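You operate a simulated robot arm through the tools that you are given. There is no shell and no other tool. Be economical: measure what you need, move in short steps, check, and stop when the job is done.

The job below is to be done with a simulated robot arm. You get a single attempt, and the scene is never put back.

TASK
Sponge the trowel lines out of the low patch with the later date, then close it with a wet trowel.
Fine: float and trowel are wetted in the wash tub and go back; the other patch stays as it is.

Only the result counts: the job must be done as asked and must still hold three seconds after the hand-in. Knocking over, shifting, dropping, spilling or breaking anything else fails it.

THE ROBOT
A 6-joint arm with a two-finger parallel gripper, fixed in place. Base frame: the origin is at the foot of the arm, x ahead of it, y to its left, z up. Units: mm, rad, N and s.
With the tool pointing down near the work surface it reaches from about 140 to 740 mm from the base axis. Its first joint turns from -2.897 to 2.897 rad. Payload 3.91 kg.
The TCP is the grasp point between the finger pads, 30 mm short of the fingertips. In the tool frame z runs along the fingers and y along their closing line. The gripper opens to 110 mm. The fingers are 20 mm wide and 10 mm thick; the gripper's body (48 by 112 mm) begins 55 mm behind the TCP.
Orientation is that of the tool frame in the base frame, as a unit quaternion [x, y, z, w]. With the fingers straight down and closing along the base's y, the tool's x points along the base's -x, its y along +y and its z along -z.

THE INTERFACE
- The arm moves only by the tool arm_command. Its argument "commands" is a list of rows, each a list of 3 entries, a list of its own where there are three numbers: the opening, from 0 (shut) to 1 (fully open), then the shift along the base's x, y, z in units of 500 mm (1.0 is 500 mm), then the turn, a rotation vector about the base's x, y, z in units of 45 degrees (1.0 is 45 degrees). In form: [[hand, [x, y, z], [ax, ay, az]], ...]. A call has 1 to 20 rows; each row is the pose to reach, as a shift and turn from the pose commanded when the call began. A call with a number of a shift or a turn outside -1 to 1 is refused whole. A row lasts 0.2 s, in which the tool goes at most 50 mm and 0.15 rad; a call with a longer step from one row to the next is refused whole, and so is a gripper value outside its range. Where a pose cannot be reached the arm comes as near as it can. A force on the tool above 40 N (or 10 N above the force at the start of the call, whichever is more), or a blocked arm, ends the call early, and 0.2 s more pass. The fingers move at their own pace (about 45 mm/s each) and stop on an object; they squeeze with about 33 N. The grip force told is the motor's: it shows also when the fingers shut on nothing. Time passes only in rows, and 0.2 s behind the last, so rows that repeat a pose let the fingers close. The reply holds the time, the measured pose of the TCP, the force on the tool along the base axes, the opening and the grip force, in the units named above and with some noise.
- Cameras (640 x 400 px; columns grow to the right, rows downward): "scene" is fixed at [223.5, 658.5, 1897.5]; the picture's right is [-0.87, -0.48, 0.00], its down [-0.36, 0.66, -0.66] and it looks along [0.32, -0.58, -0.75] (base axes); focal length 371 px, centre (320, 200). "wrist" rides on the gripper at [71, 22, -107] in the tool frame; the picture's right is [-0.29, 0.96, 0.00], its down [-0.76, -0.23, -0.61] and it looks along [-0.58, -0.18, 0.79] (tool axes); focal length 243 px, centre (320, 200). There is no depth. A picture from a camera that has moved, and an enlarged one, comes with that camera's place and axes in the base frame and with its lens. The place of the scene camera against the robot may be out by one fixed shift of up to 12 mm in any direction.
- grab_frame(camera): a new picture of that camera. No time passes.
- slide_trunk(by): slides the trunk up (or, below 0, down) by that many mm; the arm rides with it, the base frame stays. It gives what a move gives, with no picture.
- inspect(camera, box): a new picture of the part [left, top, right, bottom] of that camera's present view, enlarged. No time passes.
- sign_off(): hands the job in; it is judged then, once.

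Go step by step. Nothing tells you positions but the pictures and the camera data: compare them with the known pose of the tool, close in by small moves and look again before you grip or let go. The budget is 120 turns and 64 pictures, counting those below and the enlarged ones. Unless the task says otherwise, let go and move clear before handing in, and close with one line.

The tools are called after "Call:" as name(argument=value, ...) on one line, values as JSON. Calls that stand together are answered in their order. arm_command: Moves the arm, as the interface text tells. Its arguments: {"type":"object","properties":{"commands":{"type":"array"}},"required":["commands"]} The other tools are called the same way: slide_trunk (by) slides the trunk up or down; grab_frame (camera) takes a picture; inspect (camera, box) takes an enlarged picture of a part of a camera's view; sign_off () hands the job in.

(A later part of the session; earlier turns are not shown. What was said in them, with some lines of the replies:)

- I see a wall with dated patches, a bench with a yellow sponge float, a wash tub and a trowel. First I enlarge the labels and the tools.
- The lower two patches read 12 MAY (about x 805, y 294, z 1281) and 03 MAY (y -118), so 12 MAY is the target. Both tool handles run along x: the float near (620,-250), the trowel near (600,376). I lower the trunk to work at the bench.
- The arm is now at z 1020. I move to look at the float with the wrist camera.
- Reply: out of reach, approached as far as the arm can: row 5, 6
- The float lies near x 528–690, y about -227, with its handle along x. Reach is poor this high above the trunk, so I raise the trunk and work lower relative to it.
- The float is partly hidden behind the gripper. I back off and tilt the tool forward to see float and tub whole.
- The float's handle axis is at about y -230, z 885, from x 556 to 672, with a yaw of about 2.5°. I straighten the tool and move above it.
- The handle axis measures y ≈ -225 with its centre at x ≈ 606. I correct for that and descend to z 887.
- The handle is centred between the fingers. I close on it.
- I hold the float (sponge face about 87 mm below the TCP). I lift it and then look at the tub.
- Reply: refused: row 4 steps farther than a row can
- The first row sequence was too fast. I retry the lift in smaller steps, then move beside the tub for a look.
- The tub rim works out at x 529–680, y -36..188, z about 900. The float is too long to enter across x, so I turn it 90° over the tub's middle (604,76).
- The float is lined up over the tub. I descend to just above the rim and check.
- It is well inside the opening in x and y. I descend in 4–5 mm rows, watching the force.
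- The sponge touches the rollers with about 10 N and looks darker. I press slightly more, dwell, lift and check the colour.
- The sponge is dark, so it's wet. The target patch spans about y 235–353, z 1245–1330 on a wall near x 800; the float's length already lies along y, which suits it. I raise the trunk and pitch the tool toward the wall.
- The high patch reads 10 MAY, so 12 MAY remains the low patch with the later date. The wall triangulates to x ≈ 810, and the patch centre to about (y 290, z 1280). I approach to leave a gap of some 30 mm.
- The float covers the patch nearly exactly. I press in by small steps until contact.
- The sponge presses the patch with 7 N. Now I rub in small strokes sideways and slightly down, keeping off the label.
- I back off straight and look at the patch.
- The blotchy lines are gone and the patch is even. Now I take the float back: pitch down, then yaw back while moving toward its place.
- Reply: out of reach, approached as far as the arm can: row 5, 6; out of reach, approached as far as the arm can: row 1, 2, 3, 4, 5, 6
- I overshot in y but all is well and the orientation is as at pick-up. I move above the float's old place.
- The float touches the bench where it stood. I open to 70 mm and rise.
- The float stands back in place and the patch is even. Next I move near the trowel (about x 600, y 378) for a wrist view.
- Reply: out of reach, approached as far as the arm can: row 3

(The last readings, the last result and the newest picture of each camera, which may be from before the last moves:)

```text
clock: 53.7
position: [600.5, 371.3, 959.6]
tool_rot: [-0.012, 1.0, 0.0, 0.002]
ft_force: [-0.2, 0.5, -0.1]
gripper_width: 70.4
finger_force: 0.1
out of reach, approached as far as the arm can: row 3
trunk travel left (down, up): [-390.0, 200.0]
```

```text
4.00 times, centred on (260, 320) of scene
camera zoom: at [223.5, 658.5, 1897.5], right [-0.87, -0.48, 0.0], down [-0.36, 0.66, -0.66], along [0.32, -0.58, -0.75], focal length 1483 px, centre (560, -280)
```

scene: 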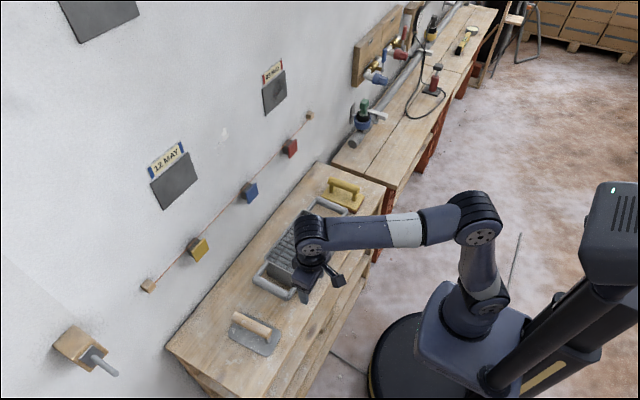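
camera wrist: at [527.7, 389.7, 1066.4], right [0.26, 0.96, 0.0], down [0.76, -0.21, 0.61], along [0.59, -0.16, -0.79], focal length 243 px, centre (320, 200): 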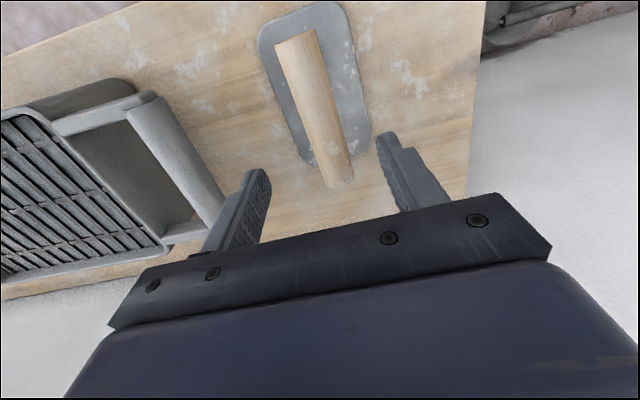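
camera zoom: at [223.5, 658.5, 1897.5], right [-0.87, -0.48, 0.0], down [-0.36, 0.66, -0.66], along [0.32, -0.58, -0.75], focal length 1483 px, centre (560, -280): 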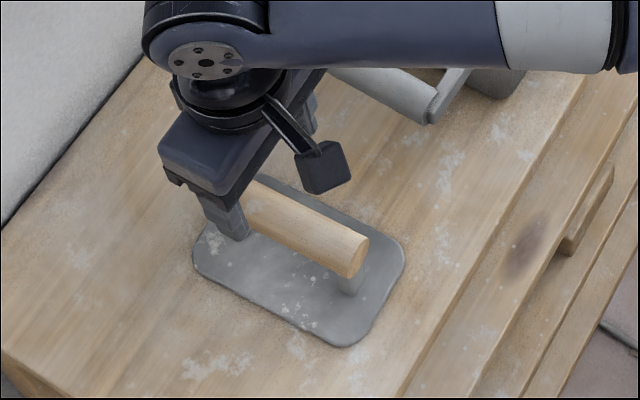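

The trowel handle: x 540–656, y ≈ 372.5, z ≈ 868. I descend to z 868 around it.

Call:
arm_command(commands=[[0.64, [-0.004, 0.002, -0.06], [0, 0, 0]], [0.64, [-0.004, 0.002, -0.12], [0, 0, 0]], [0.64, [-0.004, 0.002, -0.16], [0, 0, 0]], [0.64, [-0.004, 0.002, -0.184], [0, 0, 0]]])

Call:
grab_frame(camera="wrist")

Call:
inspect(camera="scene", box=[220, 290, 300, 370])

```text
clock: 54.7
position: [598.0, 370.6, 868.3]
tool_rot: [-0.013, 1.0, -0.001, 0.002]
ft_force: [-0.2, 0.5, 0.4]
gripper_width: 70.6
finger_force: 0.1
trunk travel left (down, up): [-390.0, 200.0]
```

```text
27 pictures are left
camera wrist: at [525.5, 389.9, 974.8], right [0.26, 0.96, 0.0], down [0.76, -0.21, 0.61], along [0.59, -0.16, -0.79], focal length 243 px, centre (320, 200)
```

wrist: 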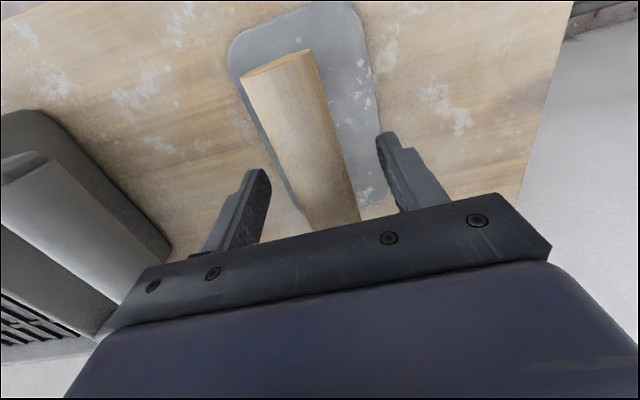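

```text
5.00 times, centred on (260, 330) of scene
camera zoom: at [223.5, 658.5, 1897.5], right [-0.87, -0.48, 0.0], down [-0.36, 0.66, -0.66], along [0.32, -0.58, -0.75], focal length 1854 px, centre (620, -450)
```

zoom: 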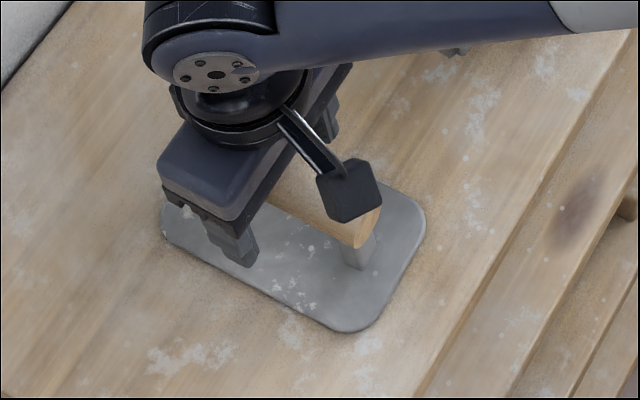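

The handle lies between the fingers as with the float. I close.

Call:
arm_command(commands=[[0, [0, 0.002, 0], [0, 0, 0]], [0, [0, 0.002, 0], [0, 0, 0]], [0, [0, 0.002, 0], [0, 0, 0]], [0, [0, 0.002, 0], [0, 0, 0]], [0, [0, 0.002, 0], [0, 0, 0]]])

```text
clock: 55.9
position: [597.7, 371.4, 867.9]
tool_rot: [-0.013, 1.0, -0.001, 0.003]
ft_force: [0.7, 0.3, -0.1]
gripper_width: 29.7
finger_force: 32.8
trunk travel left (down, up): [-390.0, 200.0]
```

I hold the trowel (blade about 68 mm below the TCP). I lift, drawing back a little for reach, and go over the tub turning 90°.

Call:
arm_command(commands=[[0, [0, 0, 0.04], [0, 0, 0]], [0, [0, 0, 0.1], [0, 0, 0]], [0, [-0.03, 0, 0.17], [0, 0, 0]], [0, [-0.07, 0, 0.24], [0, 0, 0]], [0, [-0.12, 0, 0.31], [0, 0, 0]], [0, [-0.15, -0.03, 0.38], [0, 0, 0]], [0, [-0.15, -0.11, 0.4], [0, 0, 0]], [0, [-0.13, -0.2, 0.4], [0, 0, 0]], [0, [-0.1, -0.29, 0.4], [0, 0, 0.1]], [0, [-0.08, -0.37, 0.4], [0, 0, 0.27]], [0, [-0.05, -0.45, 0.4], [0, 0, 0.44]], [0, [-0.02, -0.53, 0.4], [0, 0, 0.61]], [0, [0.01, -0.59, 0.4], [0, 0, 0.78]], [0, [0.01, -0.59, 0.4], [0, 0, 0.95]]])

Call:
arm_command(commands=[[0, [0, 0, 0], [0, 0, 0.17]], [0, [0, 0, 0], [0, 0, 0.34]], [0, [0, 0, 0], [0, 0, 0.51]], [0, [0, 0, 0], [0, 0, 0.68]], [0, [0, 0, 0], [0, 0, 0.85]], [0, [0, 0, 0], [0, 0, 1.0]]])

Call:
inspect(camera="scene", box=[240, 140, 370, 300])

Call:
grab_frame(camera="wrist")

```text
clock: 58.9
position: [603.3, 75.6, 1066.6]
tool_rot: [-0.378, 0.926, 0.001, 0.002]
ft_force: [-0.8, 0.4, -2.0]
gripper_width: 30.0
finger_force: 33.1
trunk travel left (down, up): [-390.0, 200.0]
```

```text
clock: 60.3
position: [602.9, 76.4, 1067.2]
tool_rot: [-0.703, 0.711, 0.001, 0.002]
ft_force: [0.3, -0.3, -2.0]
gripper_width: 29.8
finger_force: 33.2
trunk travel left (down, up): [-390.0, 200.0]
```

```text
2.50 times, centred on (305, 220) of scene
camera zoom: at [223.5, 658.5, 1897.5], right [-0.87, -0.48, 0.0], down [-0.36, 0.66, -0.66], along [0.32, -0.58, -0.75], focal length 927 px, centre (358, 150)
```

zoom: 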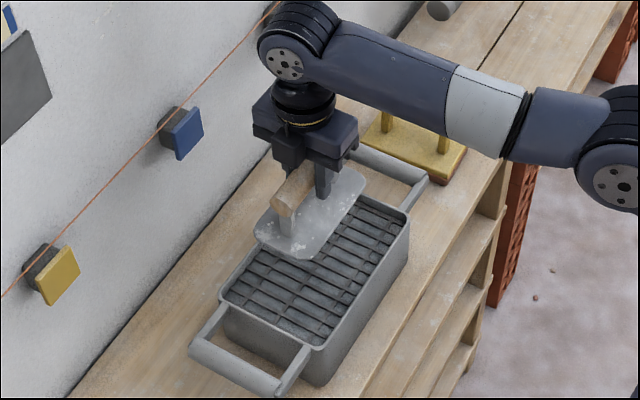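

```text
24 pictures are left
camera wrist: at [580.9, 4.4, 1175.0], right [-0.95, 0.3, 0.0], down [0.24, 0.75, 0.61], along [0.18, 0.58, -0.79], focal length 243 px, centre (320, 200)
```

wrist: 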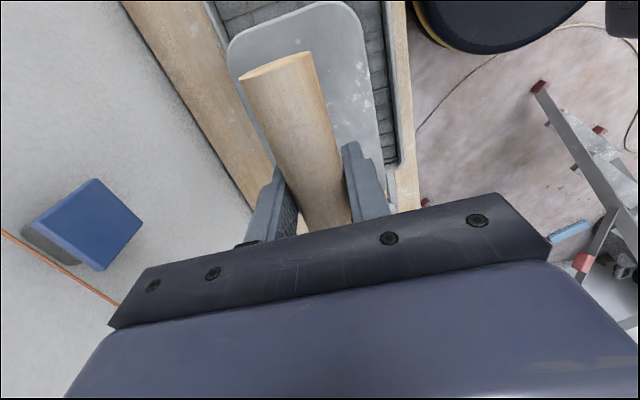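

Lined up. I descend to z 970, then finely to contact with the rollers.

Call:
arm_command(commands=[[0, [0, 0, -0.07], [0, 0, 0]], [0, [0, 0, -0.13], [0, 0, 0]], [0, [0, 0, -0.17], [0, 0, 0]], [0, [0, 0, -0.19], [0, 0, 0]]])

Call:
arm_command(commands=[[0, [0, 0, -0.006], [0, 0, 0]], [0, [0, 0, -0.012], [0, 0, 0]], [0, [0, 0, -0.016], [0, 0, 0]], [0, [0, 0, -0.02], [0, 0, 0]]])

```text
clock: 61.3
position: [602.7, 76.6, 972.7]
tool_rot: [-0.703, 0.711, 0.002, 0.001]
ft_force: [0.3, 0.9, -1.9]
gripper_width: 29.7
finger_force: 32.4
trunk travel left (down, up): [-390.0, 200.0]
```

```text
clock: 62.3
position: [601.7, 75.5, 962.9]
tool_rot: [-0.703, 0.711, 0.002, 0.002]
ft_force: [0.8, 0.2, -2.1]
gripper_width: 29.8
finger_force: 32.8
trunk travel left (down, up): [-390.0, 200.0]
```

Call:
arm_command(commands=[[0, [0, 0, -0.004], [0, 0, 0]], [0, [0, 0, -0.008], [0, 0, 0]], [0, [0, 0, -0.012], [0, 0, 0]]])

Call:
inspect(camera="scene", box=[250, 170, 350, 290])

```text
clock: 63.1
position: [603.0, 75.6, 956.6]
tool_rot: [-0.703, 0.711, 0.002, 0.001]
ft_force: [0.1, -0.3, -2.9]
gripper_width: 29.8
finger_force: 33.1
trunk travel left (down, up): [-390.0, 200.0]
```

```text
3.33 times, centred on (300, 230) of scene
camera zoom: at [223.5, 658.5, 1897.5], right [-0.87, -0.48, 0.0], down [-0.36, 0.66, -0.66], along [0.32, -0.58, -0.75], focal length 1236 px, centre (387, 100)
```

zoom: 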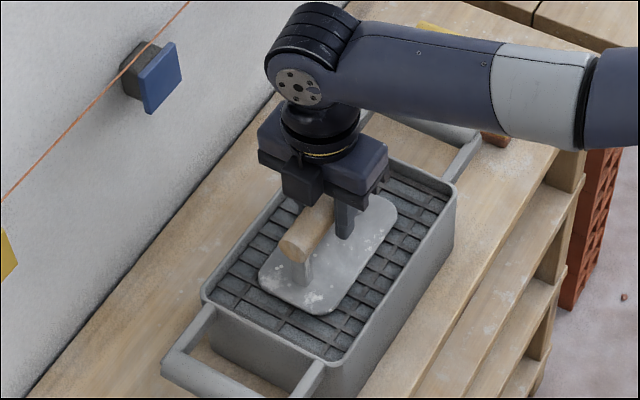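

Call:
arm_command(commands=[[0, [0, 0, -0.003], [0, 0, 0]], [0, [0, 0, -0.006], [0, 0, 0]]])

```text
clock: 63.7
position: [603.5, 75.8, 955.1]
tool_rot: [-0.703, 0.711, 0.003, 0.001]
ft_force: [0.4, 0.6, -0.3]
gripper_width: 30.0
finger_force: 33.3
trunk travel left (down, up): [-390.0, 200.0]
```

Call:
arm_command(commands=[[0, [0, 0, -0.002], [0, 0, 0]], [0, [0, 0, -0.004], [0, 0, 0]], [0, [0, 0, -0.004], [0, 0, 0]]])

Call:
inspect(camera="scene", box=[250, 170, 350, 290])

```text
clock: 64.5
position: [602.3, 75.8, 954.0]
tool_rot: [-0.702, 0.712, 0.0, 0.003]
ft_force: [3.7, 1.4, 19.1]
gripper_width: 29.8
finger_force: 32.9
trunk travel left (down, up): [-390.0, 200.0]
```

```text
3.33 times, centred on (300, 230) of scene
camera zoom: at [223.5, 658.5, 1897.5], right [-0.87, -0.48, 0.0], down [-0.36, 0.66, -0.66], along [0.32, -0.58, -0.75], focal length 1236 px, centre (387, 100)
```

zoom: 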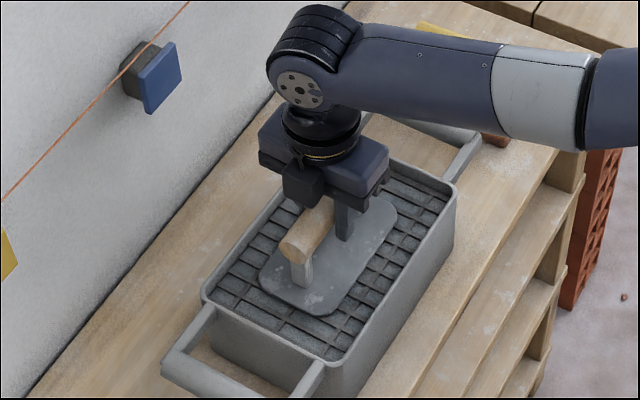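

The blade has darkened: wet, at 19 N. I lift, raise the trunk and pitch toward the patch as before.

Call:
arm_command(commands=[[0, [0, 0, 0.03], [0, 0, 0]], [0, [0, 0, 0.1], [0, 0, 0]], [0, [0, 0, 0.18], [0, 0, 0]], [0, [0, 0, 0.26], [0, 0, 0]], [0, [0, 0, 0.29], [0, 0, 0]]])

Call:
slide_trunk(by=200)

Call:
arm_command(commands=[[0, [-0.02, 0.07, 0], [0, -0.15, 0]], [0, [-0.05, 0.15, 0], [0, -0.32, 0]], [0, [-0.08, 0.23, 0], [0, -0.49, 0]], [0, [-0.1, 0.31, 0], [0, -0.66, 0]], [0, [-0.1, 0.39, -0.01], [0, -0.83, 0]], [0, [-0.1, 0.43, -0.02], [0, -1.0, 0]]])

Call:
arm_command(commands=[[0, [0, 0, 0], [0, -0.17, 0]], [0, [0, 0, 0], [0, -0.34, 0]], [0, [0, 0, 0], [0, -0.51, 0]], [0, [0, 0, 0], [0, -0.68, 0]], [0, [0, 0, 0], [0, -0.85, 0]], [0, [0, 0, 0], [0, -1.0, 0]]])

```text
clock: 65.7
position: [602.9, 76.3, 1096.4]
tool_rot: [-0.703, 0.712, 0.003, 0.001]
ft_force: [-0.3, 0.4, -2.6]
gripper_width: 29.9
finger_force: 32.9
trunk travel left (down, up): [-390.0, 200.0]
```

```text
clock: 67.9
position: [603.9, 77.4, 1297.2]
tool_rot: [-0.702, 0.712, 0.002, 0.002]
ft_force: [0.2, -0.6, -1.6]
gripper_width: 29.7
finger_force: 32.9
trunk travel left (down, up): [-590.0, 0.0]
```

```text
clock: 69.3
position: [553.6, 293.2, 1285.5]
tool_rot: [-0.649, 0.657, -0.267, 0.275]
ft_force: [-0.5, -0.5, -1.8]
gripper_width: 29.4
finger_force: 33.2
trunk travel left (down, up): [-590.0, 0.0]
```

```text
clock: 70.7
position: [554.2, 292.0, 1286.9]
tool_rot: [-0.497, 0.502, -0.495, 0.506]
ft_force: [0.4, -0.3, -1.7]
gripper_width: 29.5
finger_force: 32.9
trunk travel left (down, up): [-590.0, 0.0]
```

The trowel faces the wall squarely. I approach to a gap of about 20 mm and check.

Call:
arm_command(commands=[[0, [0.08, -0.003, -0.006], [0, 0, 0]], [0, [0.16, -0.006, -0.012], [0, 0, 0]], [0, [0.24, -0.006, -0.012], [0, 0, 0]], [0, [0.29, -0.006, -0.012], [0, 0, 0]], [0, [0.318, -0.006, -0.012], [0, 0, 0]]])

Call:
inspect(camera="scene", box=[130, 110, 250, 230])

Call:
grab_frame(camera="wrist")

```text
clock: 71.9
position: [712.3, 288.4, 1280.1]
tool_rot: [-0.498, 0.502, -0.495, 0.505]
ft_force: [0.0, 0.6, -2.1]
gripper_width: 29.7
finger_force: 32.7
trunk travel left (down, up): [-590.0, 0.0]
```

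```text
3.33 times, centred on (190, 170) of scene
camera zoom: at [223.5, 658.5, 1897.5], right [-0.87, -0.48, 0.0], down [-0.36, 0.66, -0.66], along [0.32, -0.58, -0.75], focal length 1236 px, centre (753, 300)
```

zoom: 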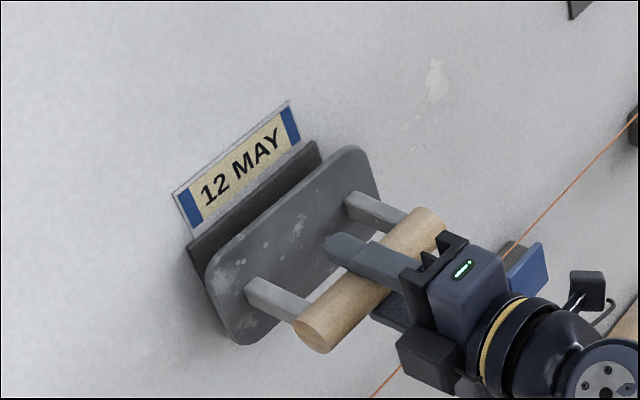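

```text
20 pictures are left
camera wrist: at [606.0, 216.2, 1257.6], right [0.0, 0.3, -0.95], down [-0.61, 0.75, 0.24], along [0.79, 0.58, 0.18], focal length 243 px, centre (320, 200)
```

wrist: 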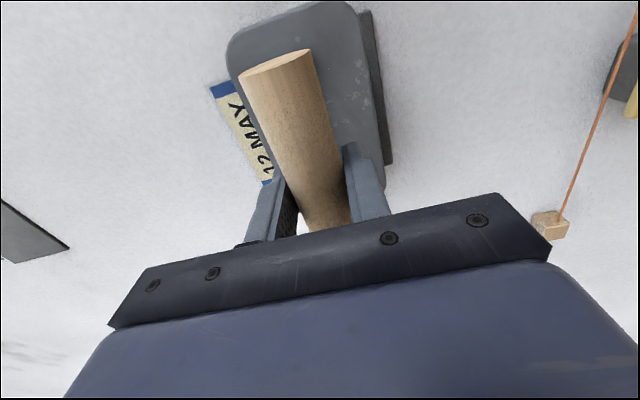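

Call:
arm_command(commands=[[0, [0.012, 0, 0], [0, 0, 0]], [0, [0.024, 0, 0], [0, 0, 0]], [0, [0.034, 0, 0], [0, 0, 0]], [0, [0.04, 0, 0], [0, 0, 0]]])

Call:
arm_command(commands=[[0, [0.003, 0, 0], [0, 0, 0]], [0, [0.005, 0, 0], [0, 0, 0]]])

```text
clock: 72.9
position: [732.5, 289.5, 1280.8]
tool_rot: [-0.498, 0.502, -0.496, 0.504]
ft_force: [-0.5, 0.1, -1.7]
gripper_width: 29.7
finger_force: 32.7
trunk travel left (down, up): [-590.0, 0.0]
```

```text
clock: 73.5
position: [736.2, 287.8, 1279.3]
tool_rot: [-0.498, 0.503, -0.495, 0.504]
ft_force: [-0.1, 0.5, -2.6]
gripper_width: 29.8
finger_force: 33.3
trunk travel left (down, up): [-590.0, 0.0]
```

Call:
arm_command(commands=[[0, [0.002, 0, 0], [0, 0, 0]], [0, [0.004, 0, 0], [0, 0, 0]], [0, [0.004, 0, 0], [0, 0, 0]]])

```text
clock: 74.3
position: [736.1, 288.2, 1280.7]
tool_rot: [-0.498, 0.502, -0.495, 0.505]
ft_force: [-0.6, -0.4, -1.5]
gripper_width: 29.7
finger_force: 33.2
trunk travel left (down, up): [-590.0, 0.0]
```

Call:
arm_command(commands=[[0, [0.002, 0, 0], [0, 0, 0]], [0, [0.004, 0, 0], [0, 0, 0]], [0, [0.004, 0, 0], [0, 0, 0]]])

```text
clock: 75.1
position: [736.9, 288.6, 1280.0]
tool_rot: [-0.498, 0.501, -0.495, 0.505]
ft_force: [-14.1, -2.7, -7.7]
gripper_width: 30.0
finger_force: 33.0
trunk travel left (down, up): [-590.0, 0.0]
```

The trowel bears with 14 N. I make smoothing strokes across the patch.

Call:
arm_command(commands=[[0, [0, 0.03, 0.004], [0, 0, 0]], [0, [0, 0.07, 0.006], [0, 0, 0]], [0, [0, 0.03, 0.006], [0, 0, 0]], [0, [0, -0.02, 0.006], [0, 0, 0]], [0, [0, -0.06, 0.006], [0, 0, 0]], [0, [0, -0.06, -0.014], [0, 0, 0]], [0, [0, -0.02, -0.014], [0, 0, 0]], [0, [0, 0.02, -0.014], [0, 0, 0]], [0, [0, 0.07, -0.014], [0, 0, 0]], [0, [0, 0.07, 0], [0, 0, 0]], [0, [0, 0.03, 0], [0, 0, 0]], [0, [0, -0.02, 0], [0, 0, 0]], [0, [0, -0.06, 0], [0, 0, 0]], [0, [0, 0, 0], [0, 0, 0]]])

```text
clock: 78.1
position: [737.8, 288.7, 1281.5]
tool_rot: [-0.499, 0.502, -0.495, 0.504]
ft_force: [-9.5, 2.4, -3.4]
gripper_width: 29.9
finger_force: 32.3
trunk travel left (down, up): [-590.0, 0.0]
```

Call:
arm_command(commands=[[0, [-0.03, 0, 0], [0, 0, 0]], [0, [-0.1, 0, 0], [0, 0, 0]], [0, [-0.18, 0, 0], [0, 0, 0]], [0, [-0.26, -0.03, 0], [0, 0, 0]], [0, [-0.34, -0.06, 0], [0, 0, 0]]])

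Call:
inspect(camera="scene", box=[130, 130, 230, 230])

```text
clock: 79.3
position: [568.8, 257.3, 1281.1]
tool_rot: [-0.498, 0.502, -0.495, 0.505]
ft_force: [-0.7, -0.4, -1.7]
gripper_width: 29.8
finger_force: 32.9
trunk travel left (down, up): [-590.0, 0.0]
```

```text
4.00 times, centred on (180, 180) of scene
camera zoom: at [223.5, 658.5, 1897.5], right [-0.87, -0.48, 0.0], down [-0.36, 0.66, -0.66], along [0.32, -0.58, -0.75], focal length 1483 px, centre (880, 280)
```

zoom: 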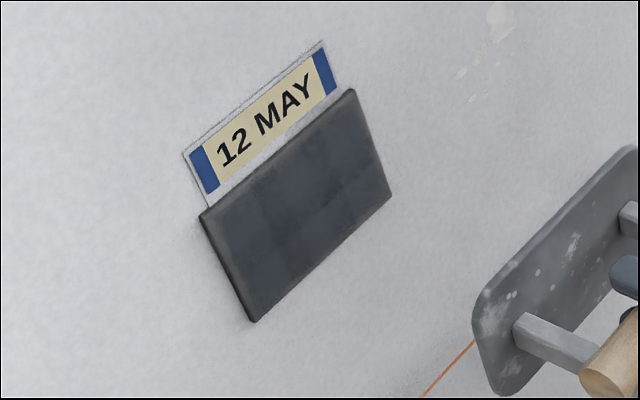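

The patch has turned darker and closed; I look closer for missed areas.

Call:
inspect(camera="scene", box=[145, 145, 205, 215])

```text
5.71 times, centred on (175, 180) of scene
camera zoom: at [223.5, 658.5, 1897.5], right [-0.87, -0.48, 0.0], down [-0.36, 0.66, -0.66], along [0.32, -0.58, -0.75], focal length 2119 px, centre (1149, 314)
```

zoom: 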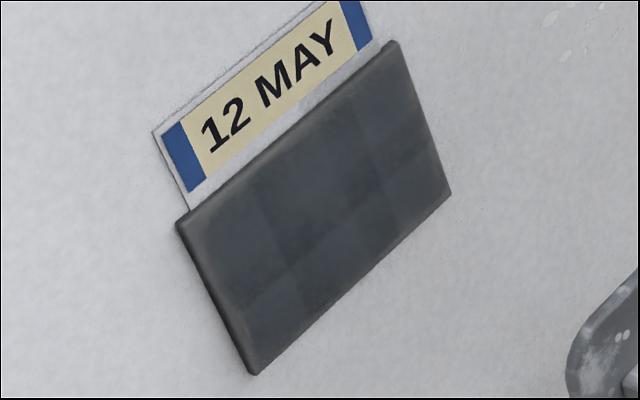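

The closed finish shows in cells, some a little lighter. A second pass with the still-wet trowel should even it out.

Call:
arm_command(commands=[[0, [0.08, 0.03, 0], [0, 0, 0]], [0, [0.16, 0.06, 0], [0, 0, 0]], [0, [0.24, 0.06, 0], [0, 0, 0]], [0, [0.31, 0.06, 0], [0, 0, 0]], [0, [0.326, 0.06, 0], [0, 0, 0]]])

Call:
arm_command(commands=[[0, [0.004, 0, 0], [0, 0, 0]], [0, [0.008, 0, 0], [0, 0, 0]], [0, [0.01, 0, 0], [0, 0, 0]]])

```text
clock: 80.5
position: [734.1, 288.7, 1281.2]
tool_rot: [-0.499, 0.502, -0.496, 0.504]
ft_force: [0.6, 0.4, -1.5]
gripper_width: 29.7
finger_force: 32.6
trunk travel left (down, up): [-590.0, 0.0]
```

```text
clock: 81.3
position: [737.1, 288.6, 1279.3]
tool_rot: [-0.498, 0.502, -0.496, 0.504]
ft_force: [0.4, -0.1, -1.7]
gripper_width: 29.7
finger_force: 32.9
trunk travel left (down, up): [-590.0, 0.0]
```

Call:
arm_command(commands=[[0, [0.002, 0, 0], [0, 0, 0]], [0, [0.004, 0, 0], [0, 0, 0]], [0, [0.004, 0, 0], [0, 0, 0]]])

```text
clock: 82.1
position: [738.3, 288.3, 1279.8]
tool_rot: [-0.498, 0.502, -0.496, 0.504]
ft_force: [-7.5, -1.0, -4.3]
gripper_width: 30.0
finger_force: 32.8
trunk travel left (down, up): [-590.0, 0.0]
```

Call:
arm_command(commands=[[0, [0.001, 0.03, -0.01], [0, 0, 0]], [0, [0.001, 0.06, -0.016], [0, 0, 0]], [0, [0.001, 0.03, -0.016], [0, 0, 0]], [0, [0.001, 0, -0.016], [0, 0, 0]], [0, [0.001, -0.03, -0.016], [0, 0, 0]], [0, [0.001, -0.06, -0.016], [0, 0, 0]], [0, [0.001, -0.06, 0.004], [0, 0, 0]], [0, [0.001, -0.03, 0.004], [0, 0, 0]], [0, [0.001, 0, 0.004], [0, 0, 0]], [0, [0.001, 0.03, 0.004], [0, 0, 0]], [0, [0.001, 0.06, 0.004], [0, 0, 0]], [0, [0.001, 0.03, -0.004], [0, 0, 0]], [0, [0.001, 0, -0.004], [0, 0, 0]], [0, [0.001, -0.03, -0.004], [0, 0, 0]], [0, [0.001, -0.06, -0.004], [0, 0, 0]], [0, [0.001, -0.03, 0], [0, 0, 0]], [0, [0.001, 0, 0], [0, 0, 0]]])

Call:
arm_command(commands=[[0, [-0.03, 0, 0], [0, 0, 0]], [0, [-0.1, 0, 0], [0, 0, 0]], [0, [-0.18, 0, 0], [0, 0, 0]], [0, [-0.26, -0.03, 0], [0, 0, 0]], [0, [-0.34, -0.06, 0], [0, 0, 0]]])

Call:
inspect(camera="scene", box=[145, 145, 205, 215])

```text
clock: 85.7
position: [738.3, 287.5, 1281.8]
tool_rot: [-0.498, 0.502, -0.495, 0.505]
ft_force: [-9.2, -2.0, -3.3]
gripper_width: 29.6
finger_force: 32.6
trunk travel left (down, up): [-590.0, 0.0]
```

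```text
clock: 86.9
position: [569.4, 258.4, 1280.9]
tool_rot: [-0.498, 0.502, -0.496, 0.505]
ft_force: [0.2, -0.4, -2.5]
gripper_width: 29.7
finger_force: 33.2
trunk travel left (down, up): [-590.0, 0.0]
```

```text
5.71 times, centred on (175, 180) of scene
camera zoom: at [223.5, 658.5, 1897.5], right [-0.87, -0.48, 0.0], down [-0.36, 0.66, -0.66], along [0.32, -0.58, -0.75], focal length 2119 px, centre (1149, 314)
```

zoom: 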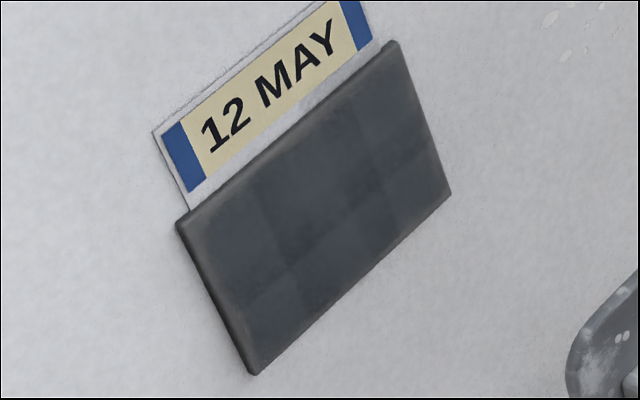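

No further change, so the finish is complete and even. I return the trowel: pitch down, yaw back, lower the trunk.

Call:
arm_command(commands=[[0, [-0.05, 0, 0], [0, 0.17, 0]], [0, [-0.1, 0, 0], [0, 0.34, 0]], [0, [-0.14, 0, 0], [0, 0.51, 0]], [0, [-0.16, 0, 0], [0, 0.68, 0]], [0, [-0.16, 0, 0], [0, 0.85, 0]], [0, [-0.16, 0, 0], [0, 1.0, 0]]])

Call:
arm_command(commands=[[0, [0, 0, 0], [0, 0.17, 0]], [0, [0, 0, 0], [0, 0.34, 0]], [0, [0, 0, 0], [0, 0.51, 0]], [0, [0, 0, 0], [0, 0.68, 0]], [0, [0, 0, 0], [0, 0.85, 0]], [0, [0, 0, 0], [0, 1.0, 0]]])

Call:
arm_command(commands=[[0, [0, 0, 0], [0, 0, -0.17]], [0, [0, 0, 0], [0, 0, -0.34]], [0, [0, 0, 0], [0, 0, -0.51]], [0, [0, 0, 0], [0, 0, -0.68]], [0, [0, 0, 0], [0, 0, -0.85]], [0, [0, 0, 0], [0, 0, -1.0]]])

Call:
arm_command(commands=[[0, [0, 0, 0], [0, 0, -0.17]], [0, [0, 0, 0], [0, 0, -0.34]], [0, [0, 0, 0], [0, 0, -0.51]], [0, [0, 0, 0], [0, 0, -0.68]], [0, [0, 0, 0], [0, 0, -0.85]], [0, [0, 0, 0], [0, 0, -0.95]]])

Call:
slide_trunk(by=-200)

```text
clock: 88.3
position: [488.8, 257.9, 1280.2]
tool_rot: [-0.65, 0.657, -0.267, 0.273]
ft_force: [-0.1, 0.2, -1.6]
gripper_width: 29.9
finger_force: 33.0
trunk travel left (down, up): [-590.0, 0.0]
```

```text
clock: 89.7
position: [491.4, 257.0, 1281.3]
tool_rot: [-0.703, 0.712, 0.003, 0.001]
ft_force: [0.3, 0.3, -2.1]
gripper_width: 29.7
finger_force: 33.1
trunk travel left (down, up): [-590.0, 0.0]
```

```text
clock: 91.1
position: [489.2, 259.0, 1280.4]
tool_rot: [-0.376, 0.926, 0.001, 0.002]
ft_force: [0.5, -0.2, -1.7]
gripper_width: 29.7
finger_force: 33.0
trunk travel left (down, up): [-590.0, 0.0]
```

```text
clock: 92.5
position: [490.2, 259.0, 1280.8]
tool_rot: [-0.012, 1.0, 0.0, 0.003]
ft_force: [0.5, 0.4, -1.7]
gripper_width: 29.7
finger_force: 33.6
trunk travel left (down, up): [-590.0, 0.0]
```

```text
clock: 94.7
position: [489.3, 257.7, 1080.6]
tool_rot: [-0.013, 1.0, 0.0, 0.002]
ft_force: [0.4, 0.2, -1.9]
gripper_width: 29.8
finger_force: 32.6
trunk travel left (down, up): [-390.0, 200.0]
```

Call:
arm_command(commands=[[0, [0, 0.08, 0], [0, 0, 0]], [0, [0, 0.16, -0.02], [0, 0, 0]], [0, [0.01, 0.227, -0.06], [0, 0, 0]], [0, [0.04, 0.227, -0.13], [0, 0, 0]], [0, [0.09, 0.227, -0.19], [0, 0, 0]], [0, [0.14, 0.227, -0.24], [0, 0, 0]], [0, [0.19, 0.227, -0.29], [0, 0, 0]], [0, [0.2165, 0.227, -0.34], [0, 0, 0]], [0, [0.2165, 0.227, -0.38], [0, 0, 0]]])

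Call:
inspect(camera="scene", box=[220, 290, 300, 370])

```text
clock: 96.7
position: [598.8, 371.8, 890.0]
tool_rot: [-0.013, 1.0, 0.0, 0.002]
ft_force: [0.0, 0.5, -1.3]
gripper_width: 29.5
finger_force: 33.4
trunk travel left (down, up): [-390.0, 200.0]
```

```text
5.00 times, centred on (260, 330) of scene
camera zoom: at [223.5, 658.5, 1897.5], right [-0.87, -0.48, 0.0], down [-0.36, 0.66, -0.66], along [0.32, -0.58, -0.75], focal length 1854 px, centre (620, -450)
```

zoom: 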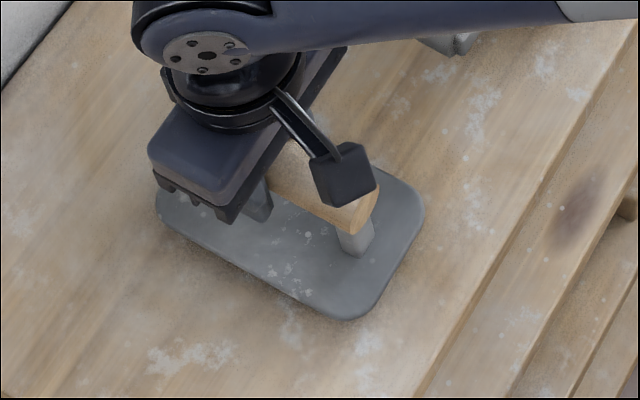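

The trowel hovers over its old place. I lower it to the bench.

Call:
arm_command(commands=[[0, [-0.002, -0.001, -0.02], [0, 0, 0]], [0, [-0.002, -0.001, -0.034], [0, 0, 0]], [0, [-0.002, -0.001, -0.04], [0, 0, 0]], [0, [-0.002, -0.001, -0.043], [0, 0, 0]]])

Call:
arm_command(commands=[[0, [0, 0, -0.002], [0, 0, 0]], [0, [0, 0, -0.003], [0, 0, 0]]])

```text
clock: 97.7
position: [596.7, 371.5, 868.7]
tool_rot: [-0.013, 1.0, 0.001, 0.003]
ft_force: [0.4, 0.7, -2.2]
gripper_width: 29.5
finger_force: 32.9
trunk travel left (down, up): [-390.0, 200.0]
```

```text
clock: 98.3
position: [596.6, 371.6, 867.8]
tool_rot: [-0.014, 1.0, 0.0, 0.003]
ft_force: [-1.4, -0.7, 2.4]
gripper_width: 29.6
finger_force: 33.2
trunk travel left (down, up): [-390.0, 200.0]
```

It touches the bench. I open and rise clear, then check.

Call:
arm_command(commands=[[0.64, [0, 0, 0], [0, 0, 0]], [0.64, [0, 0, 0], [0, 0, 0]], [0.64, [0, 0, 0], [0, 0, 0]], [0.64, [0, 0, 0], [0, 0, 0]]])

Call:
arm_command(commands=[[0.64, [0, 0, 0.05], [0, 0, 0]], [0.64, [0, 0, 0.12], [0, 0, 0]], [0.64, [-0.03, 0, 0.19], [0, 0, 0]], [0.64, [-0.08, 0, 0.26], [0, 0, 0]], [0.64, [-0.14, 0, 0.32], [0, 0, 0]], [0.64, [-0.22, 0, 0.36], [0, 0, 0]], [0.64, [-0.3, -0.03, 0.38], [0, 0, 0]], [0.64, [-0.36, -0.09, 0.38], [0, 0, 0]], [0.64, [-0.4, -0.17, 0.38], [0, 0, 0]], [0.64, [-0.44, -0.25, 0.38], [0, 0, 0]]])

Call:
grab_frame(camera="scene")

Call:
inspect(camera="scene", box=[210, 160, 390, 370])

```text
clock: 99.3
position: [597.4, 371.2, 867.5]
tool_rot: [-0.013, 1.0, 0.0, 0.003]
ft_force: [-0.3, -0.4, -0.1]
gripper_width: 70.8
finger_force: 0.0
trunk travel left (down, up): [-390.0, 200.0]
```

```text
clock: 101.5
position: [375.8, 246.1, 1056.9]
tool_rot: [-0.012, 1.0, 0.0, 0.003]
ft_force: [0.3, -1.0, 0.8]
gripper_width: 70.5
finger_force: 0.1
trunk travel left (down, up): [-390.0, 200.0]
```

```text
15 pictures are left
```

scene: 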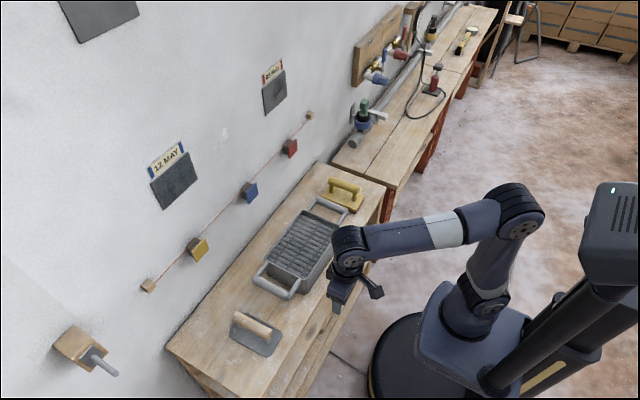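

```text
1.90 times, centred on (300, 265) of scene
camera zoom: at [223.5, 658.5, 1897.5], right [-0.87, -0.48, 0.0], down [-0.36, 0.66, -0.66], along [0.32, -0.58, -0.75], focal length 706 px, centre (358, 76)
```

zoom: 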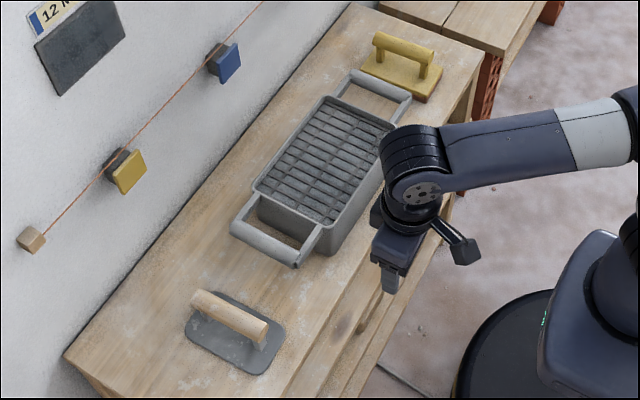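

Both tools are back as they stood and the tub is unmoved. One last look at the patches.

Call:
inspect(camera="scene", box=[130, 50, 330, 220])

Call:
inspect(camera="scene", box=[145, 145, 205, 215])

```text
2.35 times, centred on (230, 135) of scene
camera zoom: at [223.5, 658.5, 1897.5], right [-0.87, -0.48, 0.0], down [-0.36, 0.66, -0.66], along [0.32, -0.58, -0.75], focal length 872 px, centre (532, 353)
```

zoom: 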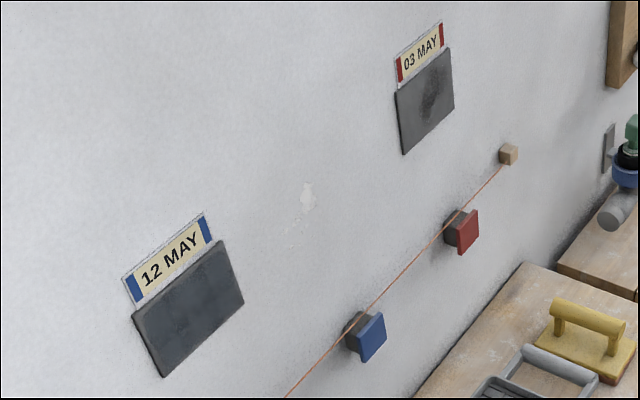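

```text
5.71 times, centred on (175, 180) of scene
camera zoom: at [223.5, 658.5, 1897.5], right [-0.87, -0.48, 0.0], down [-0.36, 0.66, -0.66], along [0.32, -0.58, -0.75], focal length 2119 px, centre (1149, 314)
```

zoom: 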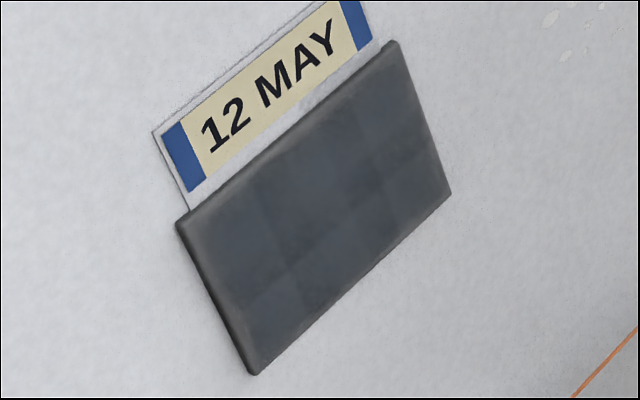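

The 12 MAY patch is even and closed, the 03 MAY patch is untouched, both tools are back and the arm is clear. I hand in.

Call:
sign_off()

```text
The job is handed in.
```

I sponged the trowel lines out of the 12 MAY patch and closed it with the wet trowel. The float and trowel are back in their places, and the 03 MAY patch is untouched.
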